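You operate a simulated robot arm through the tools that you are given. There is no shell and no other tool.

Carry out the task below with a simulated robot arm. There is one attempt and no reset: what you move stays moved.

JOB
Set the ledge air to 6 bar and open the ARM C valve.
Fine: shut the vent valve, then open the yellow lever; leave the other brass valves.

It is judged by the outcome, as a careful person would: the job done as asked, and still so three seconds after it is handed in. It fails if anything else is knocked over, pushed out of place, dropped, spilled or broken.

ROBOT AND FRAMES
A 7-joint arm with a two-finger parallel gripper, fixed in place. Base frame: the origin is on the floor under the middle of its stand, x ahead of it, y to its left, z up. Readings come in m, rad, newtons and seconds.
It reaches about 1.247 m from its shoulder. Its first joint turns from -2.304 to 2.304 rad. Payload 3.91 kg.
Tool frame: the origin (TCP) lies between the finger pads and is the grasp point; the fingertips stand 0.03 m ahead of it; z points along the fingers, y is the line along which they close. Largest opening 0.11 m; finger width 0.02, thickness 0.01; the body of the gripper, 0.048 by 0.112 m, starts 0.055 m behind the TCP.
Orientation is that of the tool frame in the base frame, as [roll, pitch, yaw] about the fixed x, y, z axes, in that order (R = Rz(yaw) Ry(pitch) Rx(roll)). With the fingers straight down and closing along the base's y, the tool's x points along the base's -x, its y along +y and its z along -z.

CONTROLS
- The arm moves only by the tool servo_tool. Its argument "increments" is a list that holds one entry, the list of rows, each a list of 6 numbers: the shift along the tool's x, y, z in m, then the turn, a rotation vector about the tool's x, y, z in rad. In form: [[[dx, dy, dz, ax, ay, az], ...]]. A call has 1 to 20 rows; each row shifts and turns the commanded pose from where the row before left it, along the tool's axes as they then stand. "grip" is the gripper command, from -1 (fully open) to 1 (shut), values between in proportion, set as the call begins (left out, the last holds). A row lasts 0.2 s, in which the tool goes at most 0.05 m and 0.15 rad; a call with a longer step from one row to the next is refused whole, and so is a gripper value outside its range. A pose out of reach is approached as far as the arm can. The call stops where the force on the tool passes 40 N (or 10 N more than at its start, if that is more) or the arm is blocked; 0.2 s more then pass. Each finger travels about 0.108 m/s and halts on what it meets, pressing with about 44 N; the grip force reading is that of the motor and also rises with nothing between the fingers. The clock runs only during rows and for 0.2 s after the last one: add rows that do not move to give the fingers time. It gives the time, the measured TCP pose, the force on the tool (base axes), the opening and the grip force at its end, in the units of the frame above (readings bear some noise), with the torque about the TCP (base axes, N m) and any sound that the robot's microphone picked up.
- Cameras (640 x 400 px; columns grow to the right, rows downward): "scene" is fixed at [0.0522, 0.5019, 1.2504]; the picture's right is [-0.57, -0.82, 0.00], its down [-0.28, 0.20, -0.94] and it looks along [0.77, -0.54, -0.35] (base axes); focal length 360 px, centre (320, 200). "wrist" rides on the gripper at [0.072, 0.017, -0.103] in the tool frame; the picture's right is [-0.23, 0.97, 0.00], its down [-0.76, -0.18, -0.62] and it looks along [-0.61, -0.14, 0.78] (tool axes); focal length 222 px, centre (320, 200). There is no depth. A picture from a camera that has moved, and an enlarged one, comes with that camera's place and axes in the base frame and with its lens.
- get_image(camera): a new picture of that camera. The clock stands still meanwhile.
- close_up(camera, box): a new picture of the part [left, top, right, bottom] of that camera's present view, enlarged. The clock stands still meanwhile.
- job_done(): hands the job in; it is judged then, once.

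Nothing tells you positions but the pictures and the camera data. Unless the task says otherwise, let go and move clear before handing in.

The tools are called after "Request:" as name(argument=value, ...) on one line, values as JSON. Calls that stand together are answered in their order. servo_tool: Moves the arm, as the interface text tells. Its arguments: {"type":"object","properties":{"increments":{"type":"array"},"grip":{"type":"number"}},"required":["increments"]} The other tools are called the same way: get_image (camera) takes a picture; close_up (camera, box) takes an enlarged picture of a part of a camera's view; job_done () hands the job in.

At the start:

```text
time_s: 0.0
position: [0.6446, -0.061, 1.0154]
tool_rot: [3.141, -0.001, -3.14]
force: [0.0, -1.0, -1.0]
ft_torque: [-0.02, -0.02, -0.04]
grip_width: 0.11
grasp_force: 0.1
```

scene: 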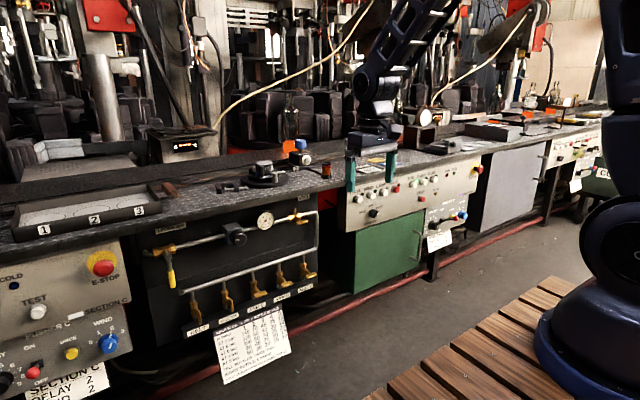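
wrist: 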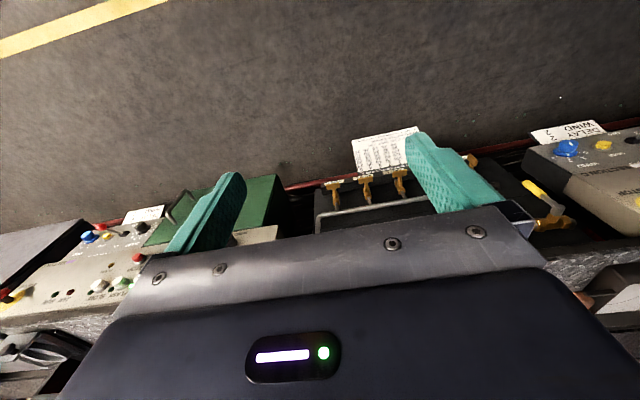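

I see a bench with an air panel (yellow lever at left, regulator knob, gauge, four or five brass valves below with labels) and a card hanging beneath. I'll enlarge the panel to read the labels and card first.

Request:
close_up(camera="scene", box=[140, 190, 330, 310])

Request:
close_up(camera="scene", box=[170, 280, 330, 390])

Request:
close_up(camera="scene", box=[220, 190, 330, 260])

Request:
close_up(camera="wrist", box=[300, 110, 480, 220])

```text
3.33 times, centred on (235, 250) of scene
camera zoom: at [0.0522, 0.5019, 1.2504], right [-0.57, -0.82, 0.0], down [-0.28, 0.2, -0.94], along [0.77, -0.54, -0.35], focal length 1199 px, centre (603, 33)
```

zoom: 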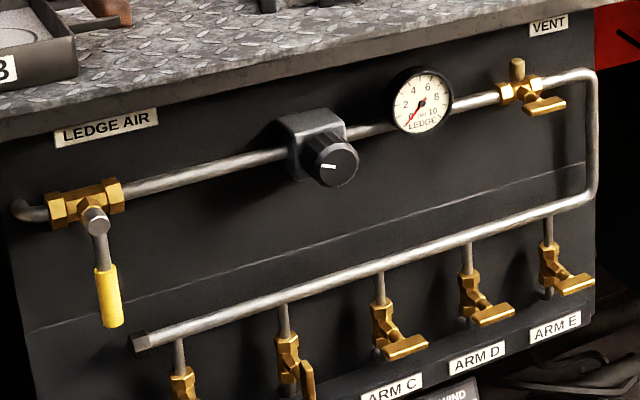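

```text
3.64 times, centred on (250, 335) of scene
camera zoom: at [0.0522, 0.5019, 1.2504], right [-0.57, -0.82, 0.0], down [-0.28, 0.2, -0.94], along [0.77, -0.54, -0.35], focal length 1308 px, centre (574, -291)
```

zoom: 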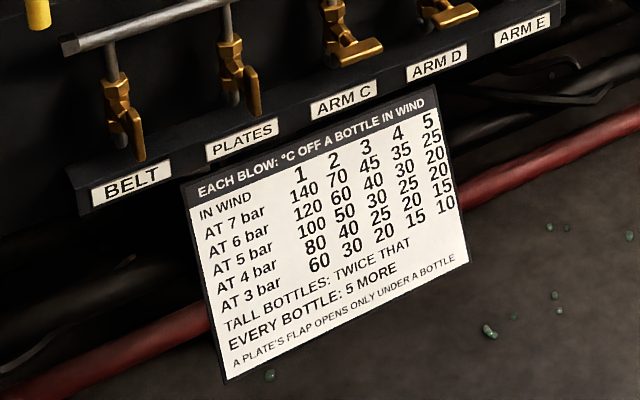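

```text
5.71 times, centred on (275, 225) of scene
camera zoom: at [0.0522, 0.5019, 1.2504], right [-0.57, -0.82, 0.0], down [-0.28, 0.2, -0.94], along [0.77, -0.54, -0.35], focal length 2055 px, centre (577, 57)
```

zoom: 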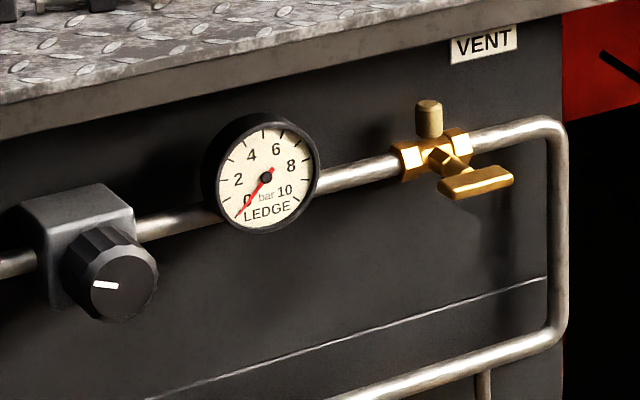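

```text
3.56 times, centred on (390, 165) of wrist
camera zoom: at [0.574, -0.0434, 1.1184], right [0.23, 0.97, 0.0], down [0.76, -0.18, 0.62], along [0.61, -0.14, -0.78], focal length 790 px, centre (71, 324)
```

zoom: 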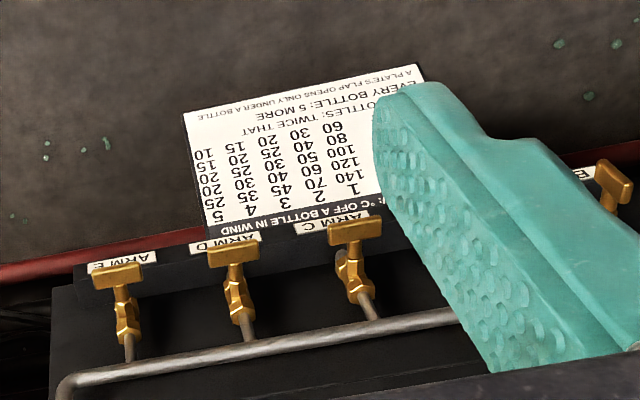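

The panel sits around x ≈ 0.95–1.0, with the vent T-handle near (0.95, -0.06, 0.78), the knob near (0.95, 0.16, 0.78), the yellow lever near (0.95, 0.35, 0.79) and ARM C near (0.95, 0.10, 0.58). The vent handle lies along its pipe, so it is open. I'll first tilt the tool in free space to point forward at the panel.

Request:
servo_tool(increments=[[[0, 0, 0, 0, -0.1427, 0], [0, 0, 0, 0, -0.1427, 0], [0, 0, 0, 0, -0.1427, 0], [0, 0, 0, 0, -0.1427, 0], [0, 0, 0, 0, -0.1427, 0], [0, 0, 0, 0, -0.1427, 0], [0, 0, 0, 0, -0.1427, 0], [0, 0, 0, 0, -0.1427, 0], [0, 0, 0, 0, -0.1427, 0], [0, 0, 0, 0, -0.1427, 0], [0, 0, 0, 0, -0.1427, 0], [0, 0, 0, 0, 0, 0]]])

```text
time_s: 2.6
position: [0.7299, -0.0556, 1.0304]
tool_rot: [0.032, 1.571, 0.03]
force: [0.3, 0.3, -0.5]
ft_torque: [0.0, -0.01, 0.02]
grip_width: 0.11
grasp_force: 0.0
out of reach, approached as far as the arm can: row 6, 7, 8, 9, 10
```

The tool now points forward at the panel, though it came out a little further forward than commanded. Next I'll lower it toward panel height and roll so the fingers close vertically.

Request:
servo_tool(increments=[[[0.04, 0, 0, 0, 0, 0], [0.04, 0, 0, 0, 0, 0], [0.04, 0, 0, 0, 0, 0], [0.04, 0, 0, 0, 0, 0], [0.04, 0, 0, 0, 0, 0], [0, 0, 0, 0, 0, 0]]])

Request:
get_image(camera="scene")

Request:
get_image(camera="wrist")

```text
time_s: 4.0
position: [0.7263, -0.054, 0.8306]
tool_rot: [2.944, 1.571, 2.944]
force: [0.5, 0.5, 0.0]
ft_torque: [0.0, 0.02, 0.03]
grip_width: 0.1102
grasp_force: 0.0
```

```text
taken
```

scene: 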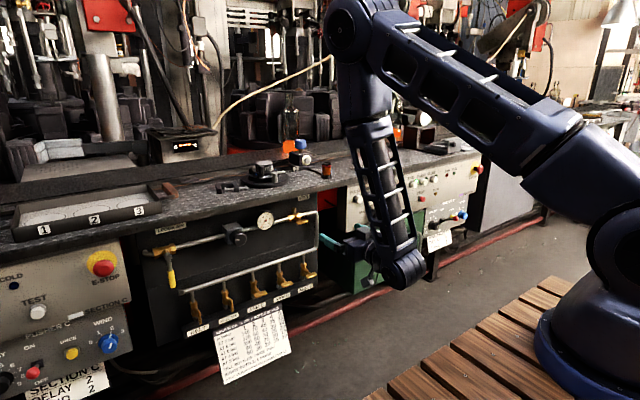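

```text
taken
camera wrist: at [0.6237, -0.0374, 0.7584], right [0.0, 0.97, 0.23], down [-0.62, -0.18, 0.76], along [0.78, -0.14, 0.61], focal length 222 px, centre (320, 200)
```

wrist: 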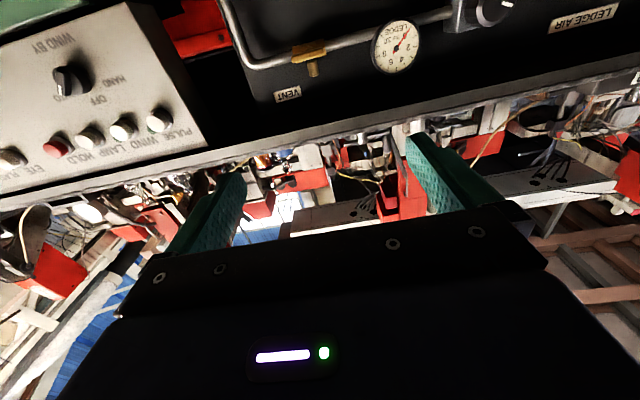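

The arm reaches this pose fine, with the gripper in front of and just below the bench edge. I'll zoom in on the vent valve and gauge before approaching.

Request:
close_up(camera="wrist", box=[240, 0, 440, 120])

Request:
close_up(camera="scene", box=[280, 190, 330, 240])

```text
3.20 times, centred on (340, 60) of wrist
camera zoom: at [0.6237, -0.0374, 0.7584], right [0.0, 0.97, 0.23], down [-0.62, -0.18, 0.76], along [0.78, -0.14, 0.61], focal length 711 px, centre (256, 648)
```

zoom: 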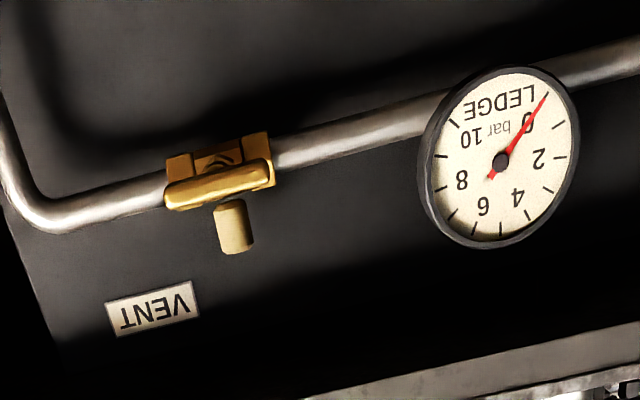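

```text
8.00 times, centred on (305, 215) of scene
camera zoom: at [0.0522, 0.5019, 1.2504], right [-0.57, -0.82, 0.0], down [-0.28, 0.2, -0.94], along [0.77, -0.54, -0.35], focal length 2878 px, centre (440, 80)
```

zoom: 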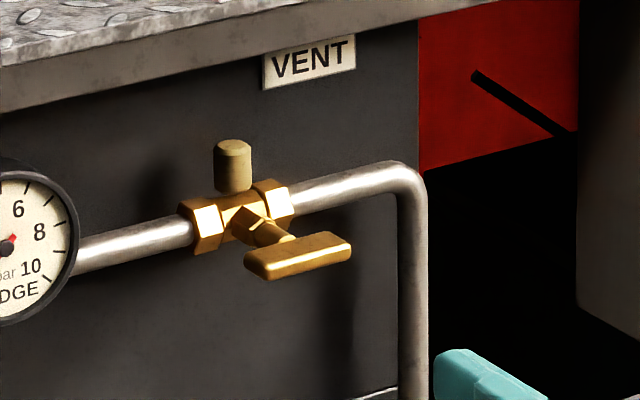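

The vent T-bar is centred near (0.950, -0.058, 0.785), horizontal along its pipe (open), and the gauge reads 0. I'll align the gripper in height and roll it -90° so the fingers straddle the bar from above and below, staying well back.

Request:
servo_tool(increments=[[[0.045, -0.004, 0, 0, 0, 0], [0, 0, 0, 0, 0, -0.1428], [0, 0, 0, 0, 0, -0.1428], [0, 0, 0, 0, 0, -0.1428], [0, 0, 0, 0, 0, -0.1428], [0, 0, 0, 0, 0, -0.1428], [0, 0, 0, 0, 0, -0.1428], [0, 0, 0, 0, 0, -0.1428], [0, 0, 0, 0, 0, -0.1428], [0, 0, 0, 0, 0, -0.1428], [0, 0, 0, 0, 0, -0.1428], [0, 0, 0, 0, 0, -0.1428], [0, 0, 0, 0, 0, 0]]], grip=-0.2)

Request:
get_image(camera="wrist")

Request:
get_image(camera="scene")

```text
time_s: 6.8
position: [0.7274, -0.0609, 0.7858]
tool_rot: [-1.57, -0.002, -1.572]
force: [0.6, 0.7, 0.0]
ft_torque: [-0.02, 0.03, 0.02]
grip_width: 0.0663
grasp_force: 0.0
```

```text
taken
camera wrist: at [0.6254, -0.1324, 0.7695], right [0.0, 0.23, -0.97], down [-0.62, 0.76, 0.18], along [0.78, 0.61, 0.14], focal length 222 px, centre (320, 200)
```

wrist: 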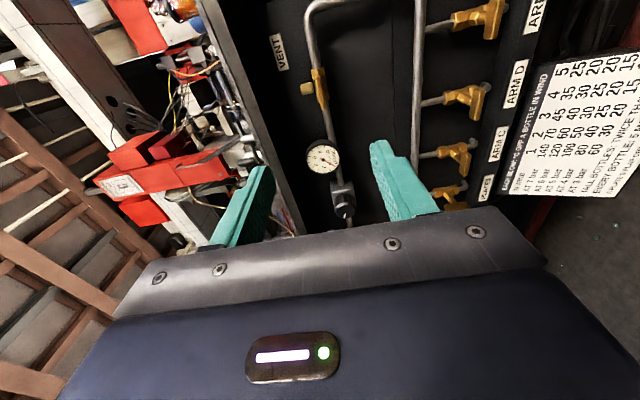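

```text
taken
```

scene: 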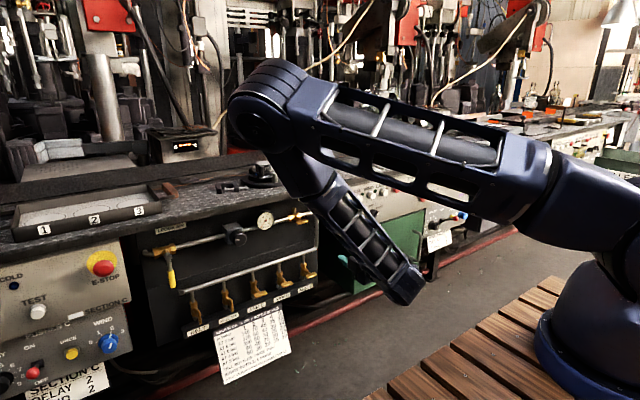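

The fingers now close vertically at the right height; the elbow swung left but stays clear of the bench. I'll zoom in on the vent bar from here to check the alignment.

Request:
close_up(camera="wrist", box=[260, 30, 420, 130])

```text
4.00 times, centred on (340, 80) of wrist
camera zoom: at [0.6254, -0.1324, 0.7695], right [0.0, 0.23, -0.97], down [-0.62, 0.76, 0.18], along [0.78, 0.61, 0.14], focal length 888 px, centre (240, 680)
```

zoom: 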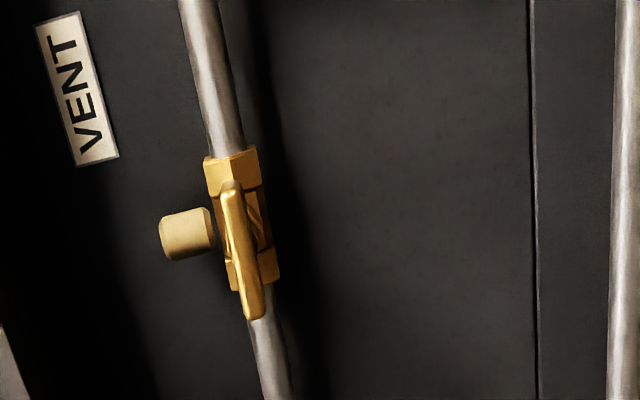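

The vent bar is confirmed at about (0.951, -0.059, 0.785). I'll advance in a straight line so the fingertips end just past the bar, in two stages.

Request:
servo_tool(increments=[[[-0.002, 0, 0.03, 0, 0, 0], [0, 0, 0.03, 0, 0, 0], [0, 0, 0.03, 0, 0, 0], [0, 0, 0.03, 0, 0, 0], [0, 0, 0, 0, 0, 0]]])

Request:
get_image(camera="wrist")

Request:
get_image(camera="scene")

```text
time_s: 8.0
position: [0.8479, -0.0587, 0.7858]
tool_rot: [-1.572, 0.0, -1.569]
force: [-0.5, -0.1, 0.3]
ft_torque: [-0.01, 0.01, 0.03]
grip_width: 0.0663
grasp_force: 0.1
```

```text
taken
camera wrist: at [0.745, -0.1303, 0.7693], right [0.0, 0.23, -0.97], down [-0.62, 0.76, 0.18], along [0.78, 0.61, 0.14], focal length 222 px, centre (320, 200)
```

wrist: 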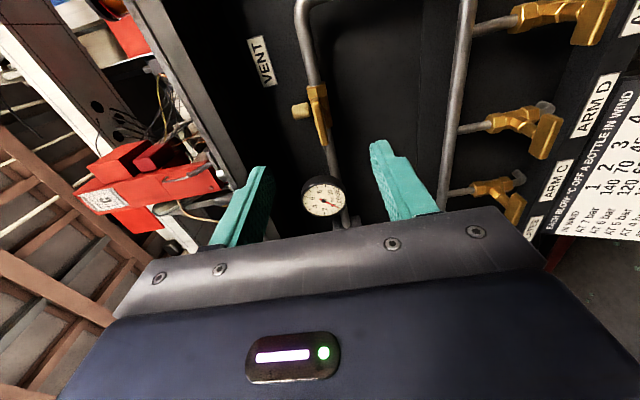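

```text
taken
```

scene: 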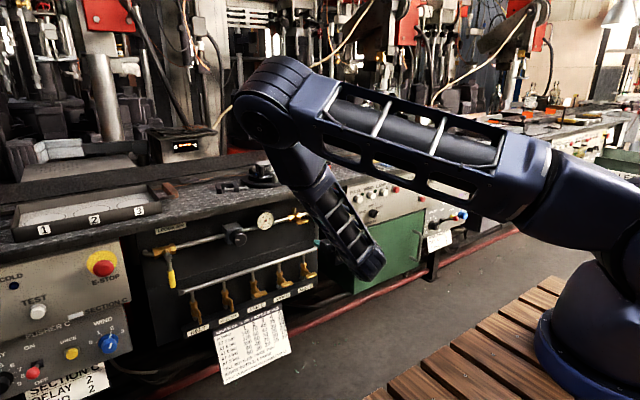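

The approach is clean so far. One more zoom on the bar between the fingers before the final advance.

Request:
close_up(camera="wrist", box=[240, 70, 400, 170])

```text
4.00 times, centred on (320, 120) of wrist
camera zoom: at [0.745, -0.1303, 0.7693], right [0.0, 0.23, -0.97], down [-0.62, 0.76, 0.18], along [0.78, 0.61, 0.14], focal length 888 px, centre (320, 520)
```

zoom: 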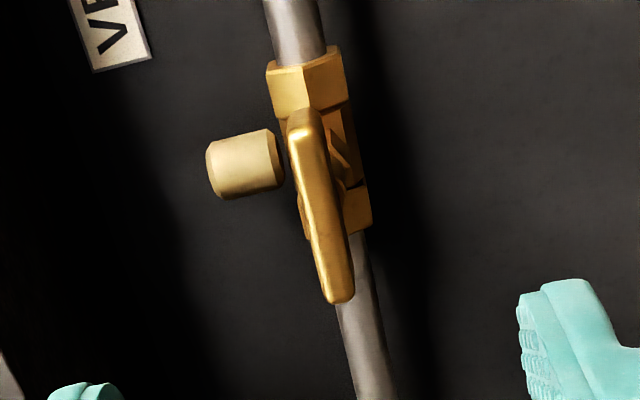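

The bar spans y ≈ -0.082 to -0.036 at z ≈ 0.785, centred between the fingers. I'll advance the last 9 cm and then close on it.

Request:
servo_tool(increments=[[[0, 0.001, 0.03, 0, 0, 0], [0, 0, 0.03, 0, 0, 0], [0, 0, 0.02, 0, 0, 0], [0, 0, 0.01, 0, 0, 0], [0, 0, 0, 0, 0, 0]]])

Request:
get_image(camera="wrist")

```text
time_s: 9.2
position: [0.9372, -0.0587, 0.7838]
tool_rot: [-1.57, 0.001, -1.569]
force: [-0.3, 0.0, -0.6]
ft_torque: [0.02, -0.01, 0.03]
grip_width: 0.0661
grasp_force: 0.1
```

```text
taken
camera wrist: at [0.8347, -0.1306, 0.7675], right [0.0, 0.23, -0.97], down [-0.62, 0.76, 0.18], along [0.78, 0.61, 0.14], focal length 222 px, centre (320, 200)
```

wrist: 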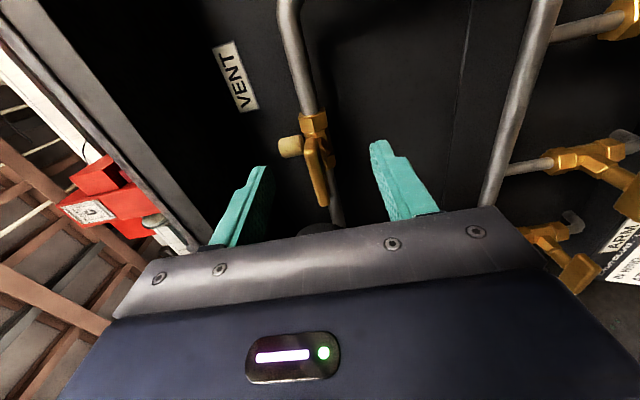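

The bar is between the fingers with nothing touching. Closing the gripper on it now.

Request:
servo_tool(increments=[[[0, 0, 0, 0, 0, 0], [0, 0, 0, 0, 0, 0], [0, 0, 0, 0, 0, 0], [0, 0, 0, 0, 0, 0]]], grip=1)

Request:
get_image(camera="wrist")

```text
time_s: 10.2
position: [0.9367, -0.0599, 0.7843]
tool_rot: [-1.569, 0.002, -1.57]
force: [0.3, 0.4, 11.3]
ft_torque: [-0.01, 0.02, 0.0]
grip_width: 0.0079
grasp_force: 44.9
```

```text
taken
camera wrist: at [0.8347, -0.1306, 0.7682], right [0.0, 0.23, -0.97], down [-0.62, 0.76, 0.18], along [0.78, 0.61, 0.14], focal length 222 px, centre (320, 200)
```

wrist: 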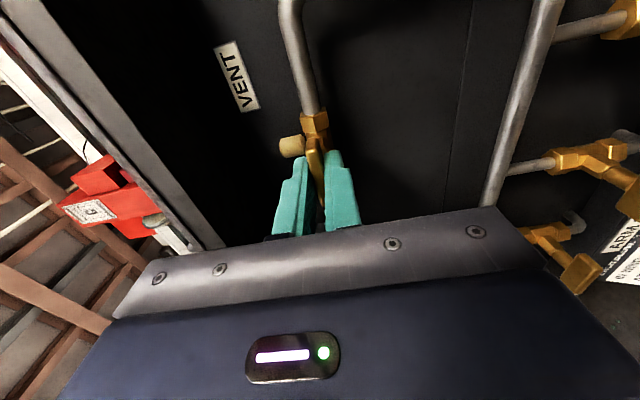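

The bar is held (8 mm). The hand is being pushed up slightly, so I'll raise about 1.5 mm to relieve it and then try a small clockwise turn, watching the torque.

Request:
servo_tool(increments=[[[0, -0.0015, 0, 0, 0, 0], [0, 0, 0, 0, 0, 0.05], [0, 0, 0, 0, 0, 0.05], [0, 0, 0, 0, 0, 0.05], [0, 0, 0, 0, 0, 0]]])

Request:
close_up(camera="wrist", box=[240, 80, 400, 240])

```text
time_s: 11.4
position: [0.9379, -0.0592, 0.7847]
tool_rot: [-1.573, 0.149, -1.57]
force: [-14.5, 2.3, -7.4]
ft_torque: [-0.02, -0.22, 0.54]
grip_width: 0.0079
grasp_force: 44.8
```

```text
2.50 times, centred on (320, 160) of wrist
camera zoom: at [0.8347, -0.1273, 0.7581], right [0.0, 0.37, -0.93], down [-0.62, 0.73, 0.29], along [0.78, 0.58, 0.23], focal length 555 px, centre (320, 300)
```

zoom: 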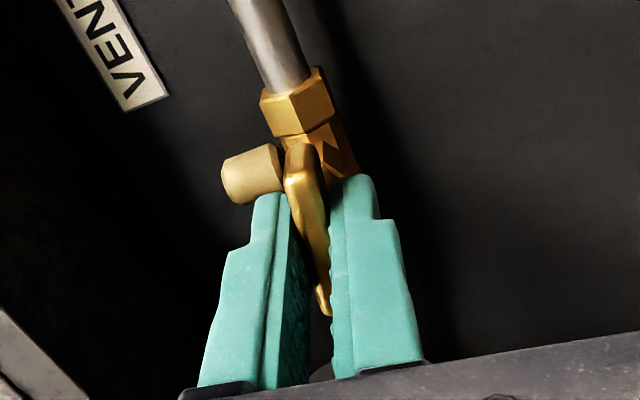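

The tool turned about 0.15 rad with almost no twisting torque, though there is some backward push. I'll hold still to see whether that push is a transient, and look from the scene camera.

Request:
servo_tool(increments=[[[0, 0, -0.003, 0, 0, 0], [0, 0, 0, 0, 0, 0]]])

Request:
close_up(camera="scene", box=[240, 190, 400, 290])

```text
time_s: 12.0
position: [0.9356, -0.0601, 0.7851]
tool_rot: [-1.573, 0.15, -1.569]
force: [29.8, -1.2, -22.7]
ft_torque: [0.01, -0.04, -0.11]
grip_width: 0.0081
grasp_force: 45.5
```

```text
4.00 times, centred on (320, 240) of scene
camera zoom: at [0.0522, 0.5019, 1.2504], right [-0.57, -0.82, 0.0], down [-0.28, 0.2, -0.94], along [0.77, -0.54, -0.35], focal length 1439 px, centre (320, 40)
```

zoom: 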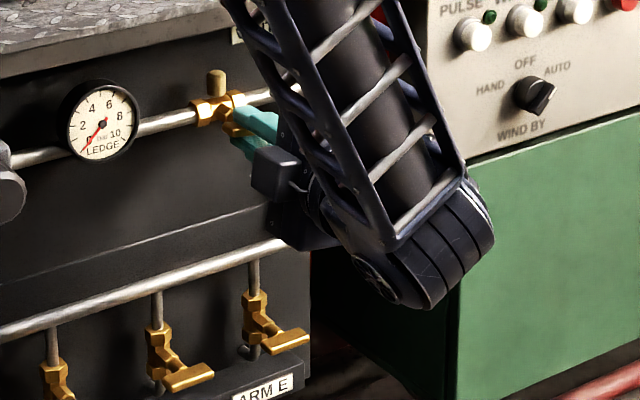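

The forces come from the stiff clamp on the bar (millimetre offsets), not from the valve jamming. I'll re-centre by about a millimetre and continue turning in small steps.

Request:
servo_tool(increments=[[[0, 0.0007, 0.0018, 0, 0, 0], [0, 0, 0, 0, 0, 0.06], [0, 0, 0, 0, 0, 0.06], [0, 0, 0, 0, 0, 0.06], [0, 0, 0, 0, 0, 0]]])

Request:
close_up(camera="wrist", box=[240, 80, 400, 240])

```text
time_s: 13.2
position: [0.9367, -0.0585, 0.7862]
tool_rot: [-1.57, 0.33, -1.572]
force: [-29.5, -2.7, -4.6]
ft_torque: [-0.01, 0.05, -0.07]
grip_width: 0.0078
grasp_force: 44.9
```

```text
2.50 times, centred on (320, 160) of wrist
camera zoom: at [0.834, -0.1209, 0.7463], right [0.0, 0.53, -0.85], down [-0.62, 0.66, 0.42], along [0.78, 0.53, 0.33], focal length 555 px, centre (320, 300)
```

zoom: 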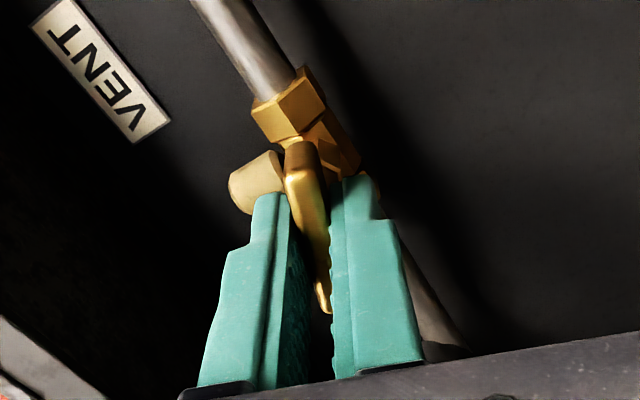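

The bar is turning with the fingers (its angle relative to the pipe has changed), so clockwise is right. Continuing the turn.

Request:
servo_tool(increments=[[[0, 0, -0.0006, 0, 0, 0.08], [0, 0, 0, 0, 0, 0.08], [0, 0, 0, 0, 0, 0.08], [0, 0, 0, 0, 0, 0.08], [0, 0, 0, 0, 0, 0]]])

Request:
close_up(camera="wrist", box=[240, 80, 400, 240])

```text
time_s: 14.4
position: [0.937, -0.0587, 0.7851]
tool_rot: [-1.571, 0.651, -1.572]
force: [-3.1, -10.3, -7.9]
ft_torque: [0.03, 0.61, -0.7]
grip_width: 0.0081
grasp_force: 44.9
```

```text
2.50 times, centred on (320, 160) of wrist
camera zoom: at [0.8341, -0.1054, 0.7288], right [0.0, 0.77, -0.64], down [-0.62, 0.5, 0.6], along [0.78, 0.4, 0.48], focal length 555 px, centre (320, 300)
```

zoom: 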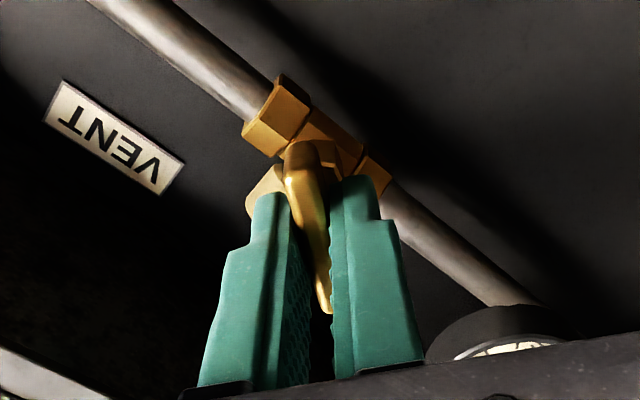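

The valve handle is about 40° round and still following. Continuing clockwise toward 90°.

Request:
servo_tool(increments=[[[0, 0, 0, 0, 0, 0.08], [0, 0, 0, 0, 0, 0.08], [0, 0, 0, 0, 0, 0.08], [0, 0, 0, 0, 0, 0.08], [0, 0, 0, 0, 0, 0.08], [0, 0, 0, 0, 0, 0]]])

Request:
close_up(camera="wrist", box=[240, 80, 400, 240])

Request:
get_image(camera="scene")

```text
time_s: 15.8
position: [0.9372, -0.0592, 0.7867]
tool_rot: [-1.566, 1.05, -1.568]
force: [11.1, -19.5, 8.2]
ft_torque: [-0.02, 0.34, -0.29]
grip_width: 0.0077
grasp_force: 44.9
```

```text
2.50 times, centred on (320, 160) of wrist
camera zoom: at [0.8343, -0.0798, 0.715], right [0.0, 0.96, -0.29], down [-0.62, 0.23, 0.75], along [0.78, 0.18, 0.6], focal length 555 px, centre (320, 300)
```

zoom: 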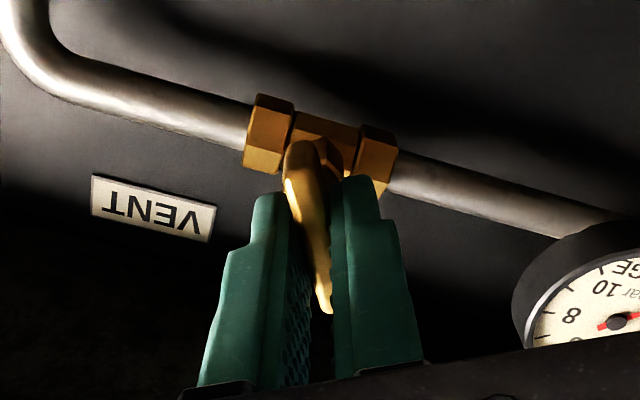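

```text
taken
```

scene: 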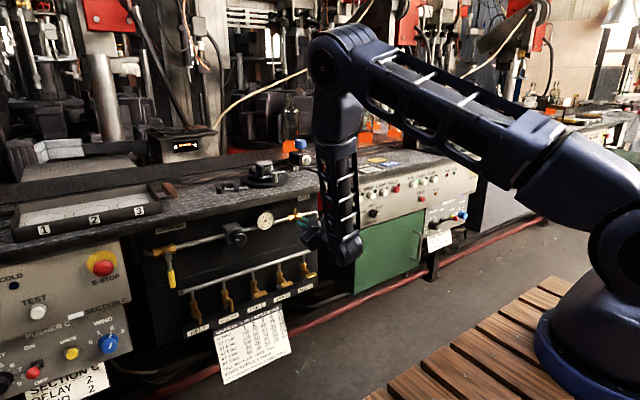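

The handle is about 60° round, with a light side push. I'll correct about 1 mm sideways and continue to vertical, expecting a stop near 90°.

Request:
servo_tool(increments=[[[0.0005, -0.0009, 0, 0, 0, 0.06], [0, 0, 0, 0, 0, 0.08], [0, 0, 0, 0, 0, 0.08], [0, 0, 0, 0, 0, 0.08], [0, 0, 0, 0, 0, 0.08], [0, 0, 0, 0, 0, 0.08], [0, 0, 0, 0, 0, 0.06], [0, 0, 0, 0, 0, 0]]])

Request:
close_up(camera="wrist", box=[240, 80, 400, 240])

Request:
get_image(camera="scene")

```text
time_s: 17.6
position: [0.936, -0.0599, 0.7867]
tool_rot: [-0.661, 1.571, -0.661]
force: [20.7, -24.4, 19.0]
ft_torque: [-0.03, -0.61, -0.31]
grip_width: 0.0077
grasp_force: 45.1
```

```text
2.50 times, centred on (320, 160) of wrist
camera zoom: at [0.8338, -0.0423, 0.714], right [0.0, 0.97, 0.23], down [-0.62, -0.18, 0.76], along [0.78, -0.14, 0.61], focal length 555 px, centre (320, 300)
```

zoom: 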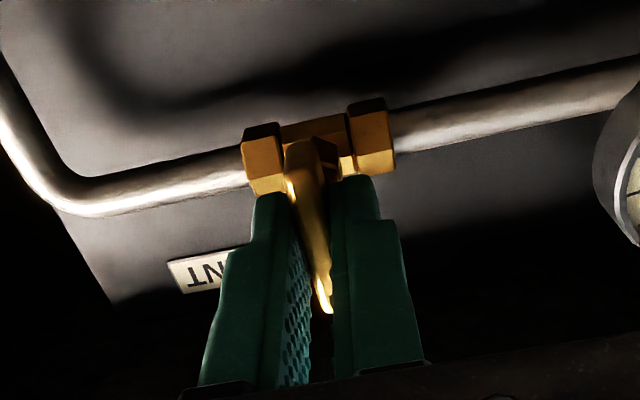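

```text
taken
```

scene: 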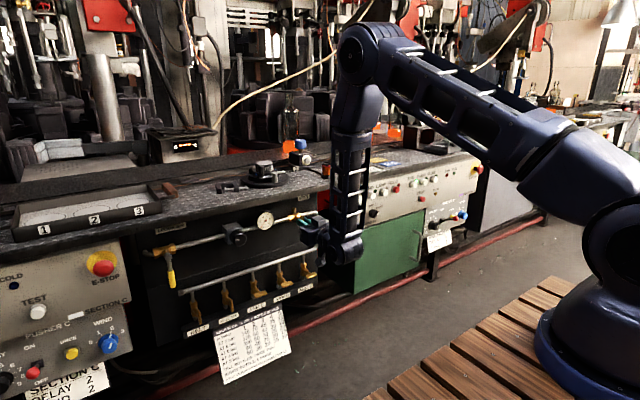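

The tool has turned a full 90° with the bar following, with no hard resistance. I'll release, back off, and inspect the handle.

Request:
servo_tool(increments=[[[0, 0, 0, 0, 0, 0], [0, 0, 0, 0, 0, 0], [0, 0, -0.02, 0, 0, 0], [0, 0, -0.04, 0, 0, 0], [0, 0, -0.04, 0, 0, 0], [0, 0, 0, 0, 0, 0]]], grip=-0.2)

Request:
close_up(camera="wrist", box=[240, 40, 440, 165])

Request:
close_up(camera="scene", box=[240, 190, 340, 260])

```text
time_s: 19.0
position: [0.835, -0.0592, 0.786]
tool_rot: [-1.769, 1.57, -1.773]
force: [0.4, -0.6, 0.1]
ft_torque: [0.0, 0.0, -0.01]
grip_width: 0.066
grasp_force: 0.0
```

```text
3.20 times, centred on (340, 102) of wrist
camera zoom: at [0.733, -0.0413, 0.7139], right [0.0, 0.97, 0.23], down [-0.62, -0.18, 0.76], along [0.78, -0.14, 0.61], focal length 711 px, centre (256, 512)
```

zoom: 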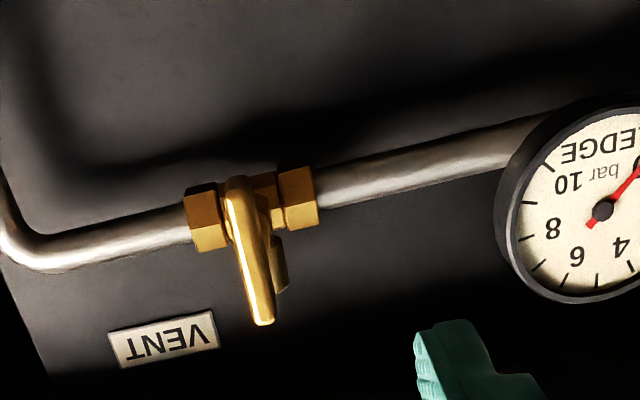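

```text
5.71 times, centred on (290, 225) of scene
camera zoom: at [0.0522, 0.5019, 1.2504], right [-0.57, -0.82, 0.0], down [-0.28, 0.2, -0.94], along [0.77, -0.54, -0.35], focal length 2055 px, centre (491, 57)
```

zoom: 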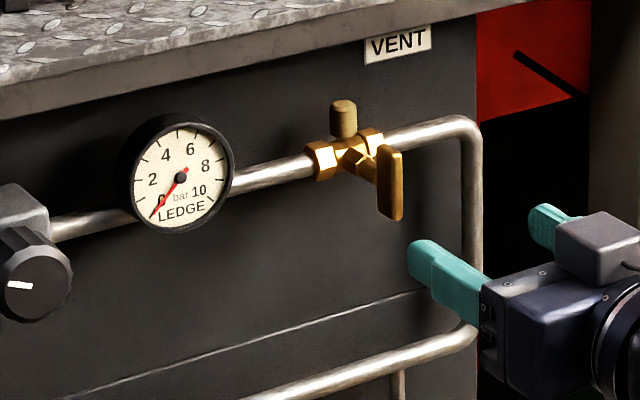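

The vent T-bar now stands vertical across its pipe, so the vent is shut. Next is the yellow lever at about (0.95, 0.35, 0.79), hanging down (closed); I'll slide left in front of it and look.

Request:
servo_tool(increments=[[[0, 0.02, -0.03, 0, 0, 0], [0, 0.045, 0, 0, 0, 0], [0, 0.045, 0, 0, 0, 0], [0, 0.045, 0, 0, 0, 0], [0.02, 0.045, 0, 0, 0, 0], [0.02, 0.045, 0, 0, 0, 0], [0.02, 0.045, 0, 0, 0, 0], [0, 0.045, 0, 0, 0, 0], [0, 0.045, 0, 0, 0, 0], [0, 0.03, 0, 0, 0, 0], [0, 0, 0, 0, 0, 0]]])

Request:
get_image(camera="wrist")

Request:
get_image(camera="scene")

```text
time_s: 21.4
position: [0.8084, 0.3522, 0.724]
tool_rot: [-1.828, 1.567, -1.829]
force: [0.9, 0.2, 0.6]
ft_torque: [0.01, 0.03, 0.0]
grip_width: 0.0659
grasp_force: 0.0
```

```text
taken
camera wrist: at [0.7052, 0.3689, 0.6521], right [0.0, 0.97, 0.23], down [-0.62, -0.18, 0.76], along [0.78, -0.14, 0.61], focal length 222 px, centre (320, 200)
```

wrist: 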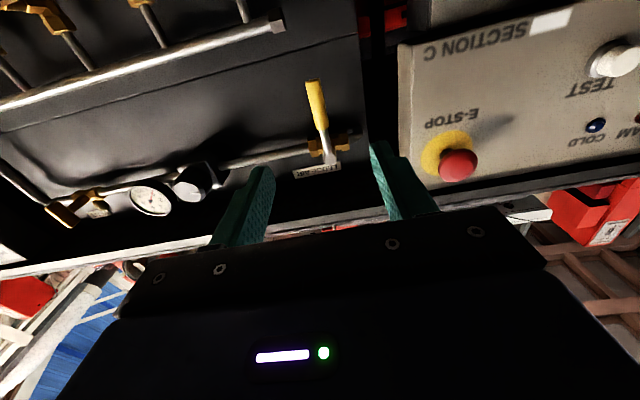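

```text
taken
```

scene: 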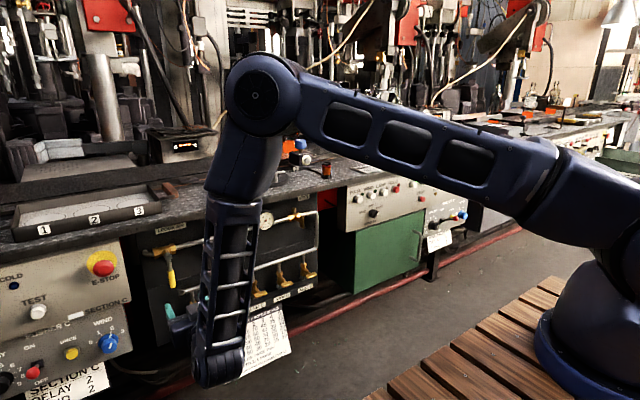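

The lever hangs straight down with the E-STOP button about 14 cm to its left, which I must keep clear of. I'll zoom in to pin down the lever.

Request:
close_up(camera="wrist", box=[240, 60, 440, 185])

Request:
close_up(camera="scene", box=[140, 220, 240, 300])

```text
3.20 times, centred on (340, 122) of wrist
camera zoom: at [0.7052, 0.3689, 0.6521], right [0.0, 0.97, 0.23], down [-0.62, -0.18, 0.76], along [0.78, -0.14, 0.61], focal length 711 px, centre (256, 448)
```

zoom: 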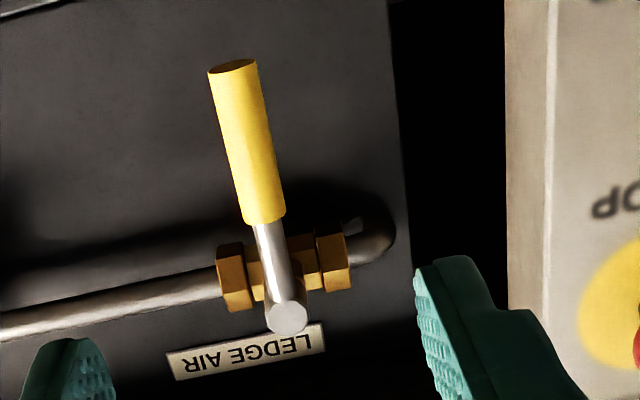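

```text
5.00 times, centred on (190, 260) of scene
camera zoom: at [0.0522, 0.5019, 1.2504], right [-0.57, -0.82, 0.0], down [-0.28, 0.2, -0.94], along [0.77, -0.54, -0.35], focal length 1798 px, centre (970, -100)
```

zoom: 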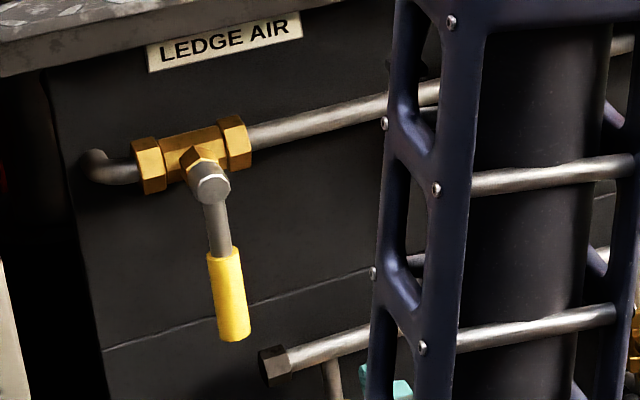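

The lever's pivot is near (0.951, 0.351, 0.785) and its yellow grip hangs to z ≈ 0.695. I'll close the fingers and place them just left of the grip, well short of the E-STOP, ready to push it right and up in line with the pipe.

Request:
servo_tool(increments=[[[0.008, 0.02, 0, 0, 0, 0], [0, 0.02, 0, 0, 0, 0], [0, 0, 0, 0, 0, 0], [0, 0, 0.03, 0, 0, 0], [0, 0, 0.03, 0, 0, 0], [0, 0, 0.02, 0, 0, 0], [0, 0, 0, 0, 0, 0]]], grip=1)

Request:
get_image(camera="wrist")

Request:
get_image(camera="scene")

```text
time_s: 23.0
position: [0.8872, 0.391, 0.7177]
tool_rot: [-1.616, 1.568, -1.615]
force: [0.3, 0.2, -0.1]
ft_torque: [-0.03, 0.0, -0.05]
grip_width: 0.0001
grasp_force: 37.7
```

```text
taken
camera wrist: at [0.7841, 0.4078, 0.6454], right [0.0, 0.97, 0.23], down [-0.62, -0.18, 0.76], along [0.78, -0.14, 0.61], focal length 222 px, centre (320, 200)
```

wrist: 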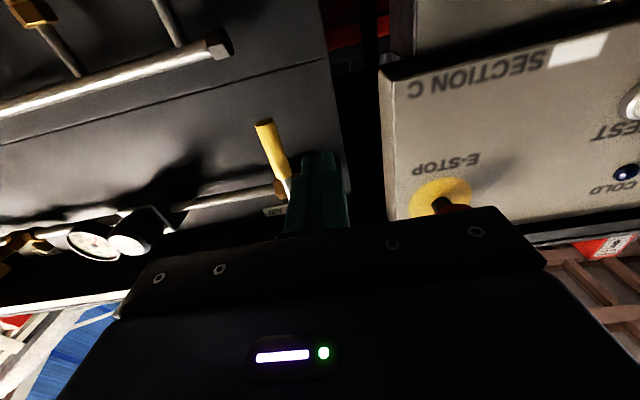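

```text
taken
```

scene: 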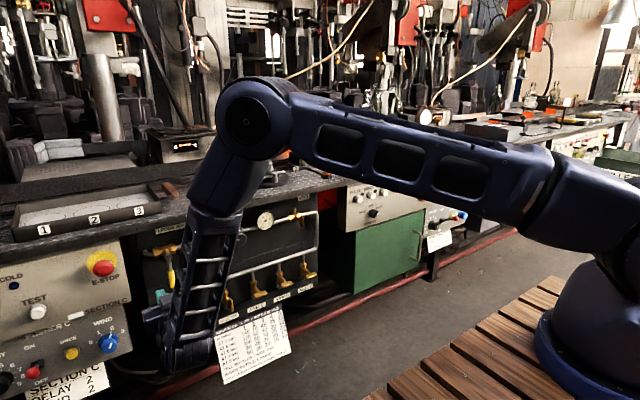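

The closed fingers are left of the lever and clear of the E-STOP. I'll advance the remaining ~5 cm alongside the grip.

Request:
servo_tool(increments=[[[0, 0, 0.02, 0, 0, 0], [0, 0, 0.02, 0, 0, 0], [0, 0, 0.009, 0, 0, 0], [0, 0, 0, 0, 0, 0]]])

Request:
get_image(camera="wrist")

Request:
close_up(camera="scene", box=[60, 220, 260, 345])

```text
time_s: 24.0
position: [0.9353, 0.3913, 0.7164]
tool_rot: [-1.718, 1.569, -1.719]
force: [-0.2, 0.6, 0.0]
ft_torque: [0.0, -0.04, -0.01]
grip_width: 0.0
grasp_force: 38.1
```

```text
taken
camera wrist: at [0.8327, 0.4088, 0.6443], right [0.0, 0.97, 0.23], down [-0.62, -0.18, 0.76], along [0.78, -0.14, 0.61], focal length 222 px, centre (320, 200)
```

wrist: 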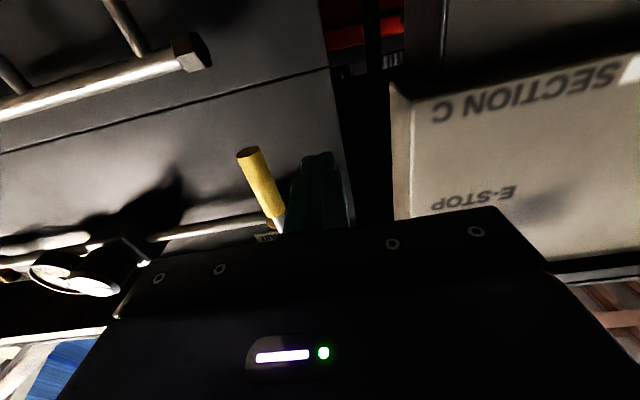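

```text
3.20 times, centred on (160, 282) of scene
camera zoom: at [0.0522, 0.5019, 1.2504], right [-0.57, -0.82, 0.0], down [-0.28, 0.2, -0.94], along [0.77, -0.54, -0.35], focal length 1151 px, centre (832, -64)
```

zoom: 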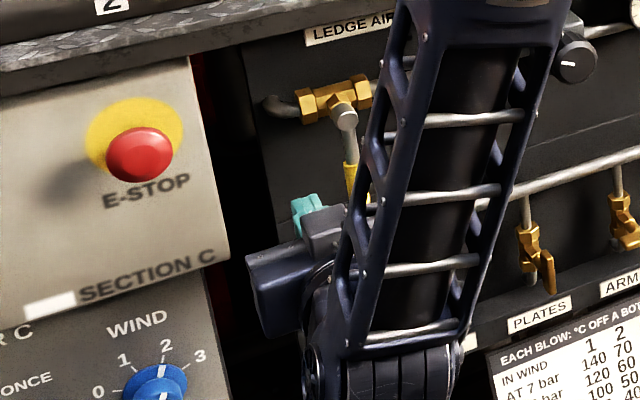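

The fingers sit just left of the grip, with the tips level with the lever and clear of the panel. I'll start pushing right along the lever's arc and check it follows.

Request:
servo_tool(increments=[[[-0.0003, -0.0109, 0, 0, 0, 0], [-0.0003, -0.0109, 0, 0, 0, 0], [0.0015, -0.0123, 0, 0, 0, 0], [0.0016, -0.0123, 0, 0, 0, 0], [0, 0, 0, 0, 0, 0]]])

Request:
get_image(camera="wrist")

```text
time_s: 25.2
position: [0.9351, 0.3455, 0.7139]
tool_rot: [-1.805, 1.569, -1.805]
force: [-1.4, 2.2, -0.2]
ft_torque: [-0.02, 0.0, 0.02]
grip_width: 0.0
grasp_force: 37.5
```

```text
taken
camera wrist: at [0.8324, 0.3627, 0.6413], right [0.0, 0.97, 0.23], down [-0.62, -0.18, 0.76], along [0.78, -0.14, 0.61], focal length 222 px, centre (320, 200)
```

wrist: 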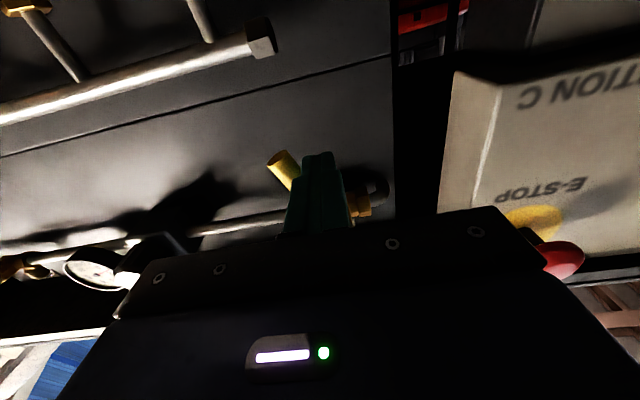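

The lever is swinging right with only a couple of newtons of resistance. I'll continue along the arc.

Request:
servo_tool(increments=[[[-0.0025, -0.013, 0, 0, 0, 0], [-0.0045, -0.013, 0, 0, 0, 0], [-0.0085, -0.012, 0, 0, 0, 0], [-0.0097, -0.0104, 0, 0, 0, 0], [0, 0, 0, 0, 0, 0]]])

Request:
get_image(camera="wrist")

Request:
get_image(camera="scene")

```text
time_s: 26.4
position: [0.9358, 0.296, 0.7392]
tool_rot: [-1.728, 1.568, -1.728]
force: [-0.5, -0.4, -1.1]
ft_torque: [0.02, 0.01, 0.0]
grip_width: 0.0
grasp_force: 37.5
```

```text
taken
camera wrist: at [0.8333, 0.313, 0.6669], right [0.0, 0.97, 0.23], down [-0.62, -0.18, 0.76], along [0.78, -0.14, 0.61], focal length 222 px, centre (320, 200)
```

wrist: 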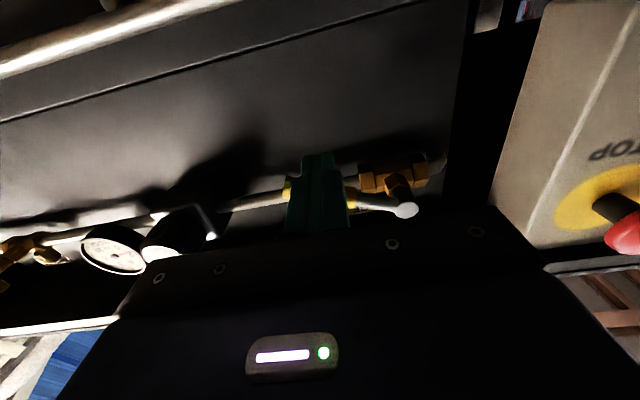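

```text
taken
```

scene: 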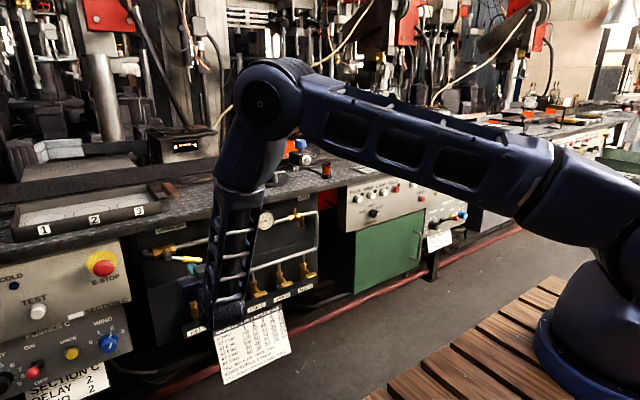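

The lever looks nearly horizontal already. I'll zoom in to check how far it still has to go.

Request:
close_up(camera="scene", box=[140, 220, 290, 310])

Request:
close_up(camera="wrist", box=[40, 130, 460, 290])

```text
4.27 times, centred on (215, 265) of scene
camera zoom: at [0.0522, 0.5019, 1.2504], right [-0.57, -0.82, 0.0], down [-0.28, 0.2, -0.94], along [0.77, -0.54, -0.35], focal length 1535 px, centre (768, -77)
```

zoom: 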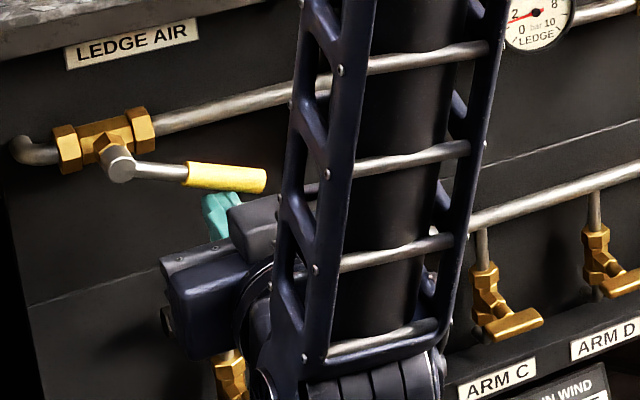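

```text
1.52 times, centred on (250, 210) of wrist
camera zoom: at [0.8333, 0.313, 0.6669], right [0.0, 0.97, 0.23], down [-0.62, -0.18, 0.76], along [0.78, -0.14, 0.61], focal length 338 px, centre (427, 185)
```

zoom: 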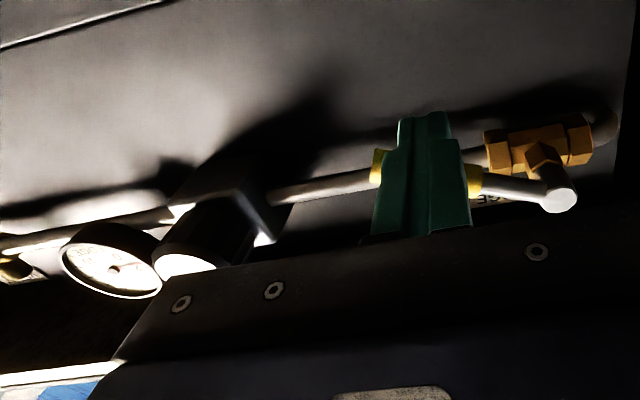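

The lever is about 70° round and the gauge has started to rise to roughly 1–2 bar. I'll push the rest of the way up until it is parallel with the pipe.

Request:
servo_tool(increments=[[[-0.009, -0.006, 0, 0, 0, 0], [-0.009, -0.005, 0, 0, 0, 0], [-0.006, -0.002, 0, 0, 0, 0], [-0.0035, 0, 0, 0, 0, 0], [0, 0, 0, 0, 0, 0]]])

Request:
close_up(camera="scene", box=[140, 190, 340, 310])

Request:
get_image(camera="wrist")

```text
time_s: 27.6
position: [0.9348, 0.2827, 0.768]
tool_rot: [-1.436, 1.569, -1.437]
force: [0.3, -0.4, -2.8]
ft_torque: [0.03, 0.07, -0.02]
grip_width: 0.0002
grasp_force: 37.7
```

```text
3.20 times, centred on (240, 250) of scene
camera zoom: at [0.0522, 0.5019, 1.2504], right [-0.57, -0.82, 0.0], down [-0.28, 0.2, -0.94], along [0.77, -0.54, -0.35], focal length 1151 px, centre (576, 40)
```

zoom: 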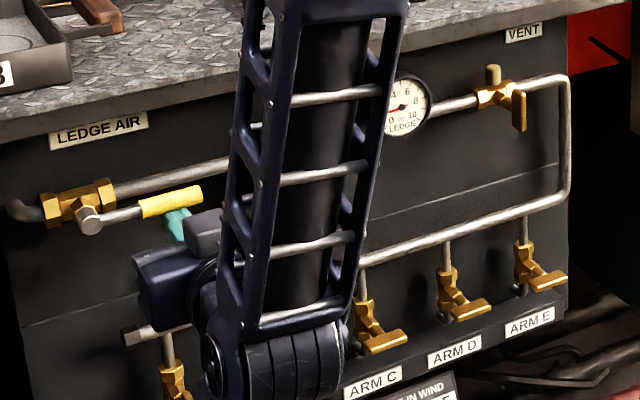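

```text
taken
camera wrist: at [0.8326, 0.3006, 0.6953], right [0.0, 0.97, 0.23], down [-0.62, -0.18, 0.76], along [0.78, -0.14, 0.61], focal length 222 px, centre (320, 200)
```

wrist: 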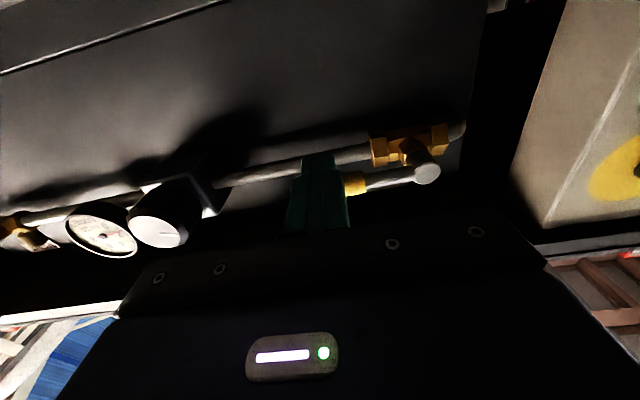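

The lever now lies parallel to the pipe. A tiny extra nudge will show whether it's at its stop.

Request:
servo_tool(increments=[[[-0.0015, 0, 0, 0, 0, 0], [-0.0015, 0, 0, 0, 0, 0], [0, 0, 0, 0, 0, 0]]])

Request:
close_up(camera="scene", box=[140, 200, 290, 290])

```text
time_s: 28.4
position: [0.9337, 0.2823, 0.7676]
tool_rot: [-2.514, 1.566, -2.511]
force: [2.5, 4.0, -23.7]
ft_torque: [-0.04, 0.57, 0.39]
grip_width: 0.0
grasp_force: 37.7
```

```text
4.27 times, centred on (215, 245) of scene
camera zoom: at [0.0522, 0.5019, 1.2504], right [-0.57, -0.82, 0.0], down [-0.28, 0.2, -0.94], along [0.77, -0.54, -0.35], focal length 1535 px, centre (768, 8)
```

zoom: 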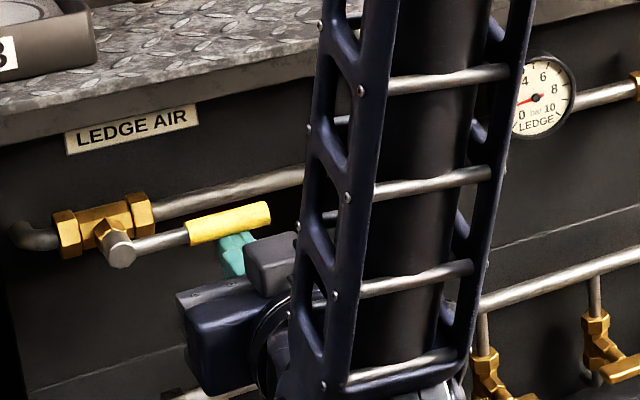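

The lever is firmly at its stop, fully open. I'll drop slightly, back away, and move in front of the regulator knob to read the gauge.

Request:
servo_tool(increments=[[[0.006, 0, 0, 0, 0, 0], [0.01, 0, 0, 0, 0, 0], [0, 0, -0.04, 0, 0, 0], [0, 0, -0.04, 0, 0, 0], [0, -0.03, -0.04, 0, 0, 0], [0, -0.045, -0.03, 0, 0, 0], [0, -0.045, 0, 0, 0, 0], [0, 0, 0, 0, 0, 0]]], grip=1)

Request:
get_image(camera="wrist")

Request:
get_image(camera="scene")

```text
refused: row 6 steps farther than a row can; nothing moved
```

```text
taken
camera wrist: at [0.8321, 0.3003, 0.6961], right [0.0, 0.97, 0.22], down [-0.62, -0.18, 0.76], along [0.78, -0.14, 0.6], focal length 222 px, centre (320, 200)
```

wrist: 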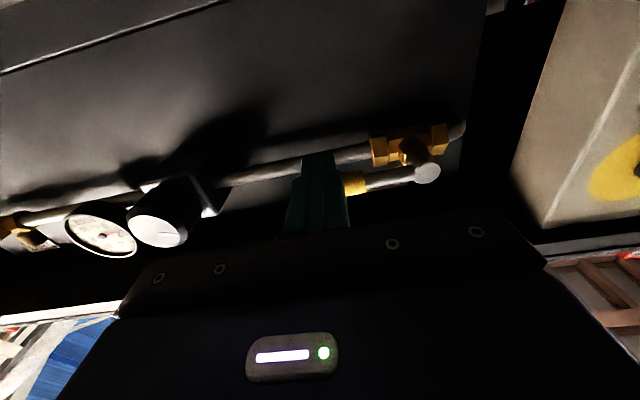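

```text
taken
```

scene: 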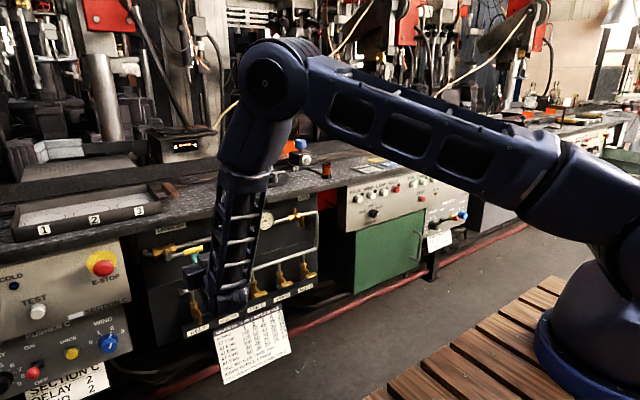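

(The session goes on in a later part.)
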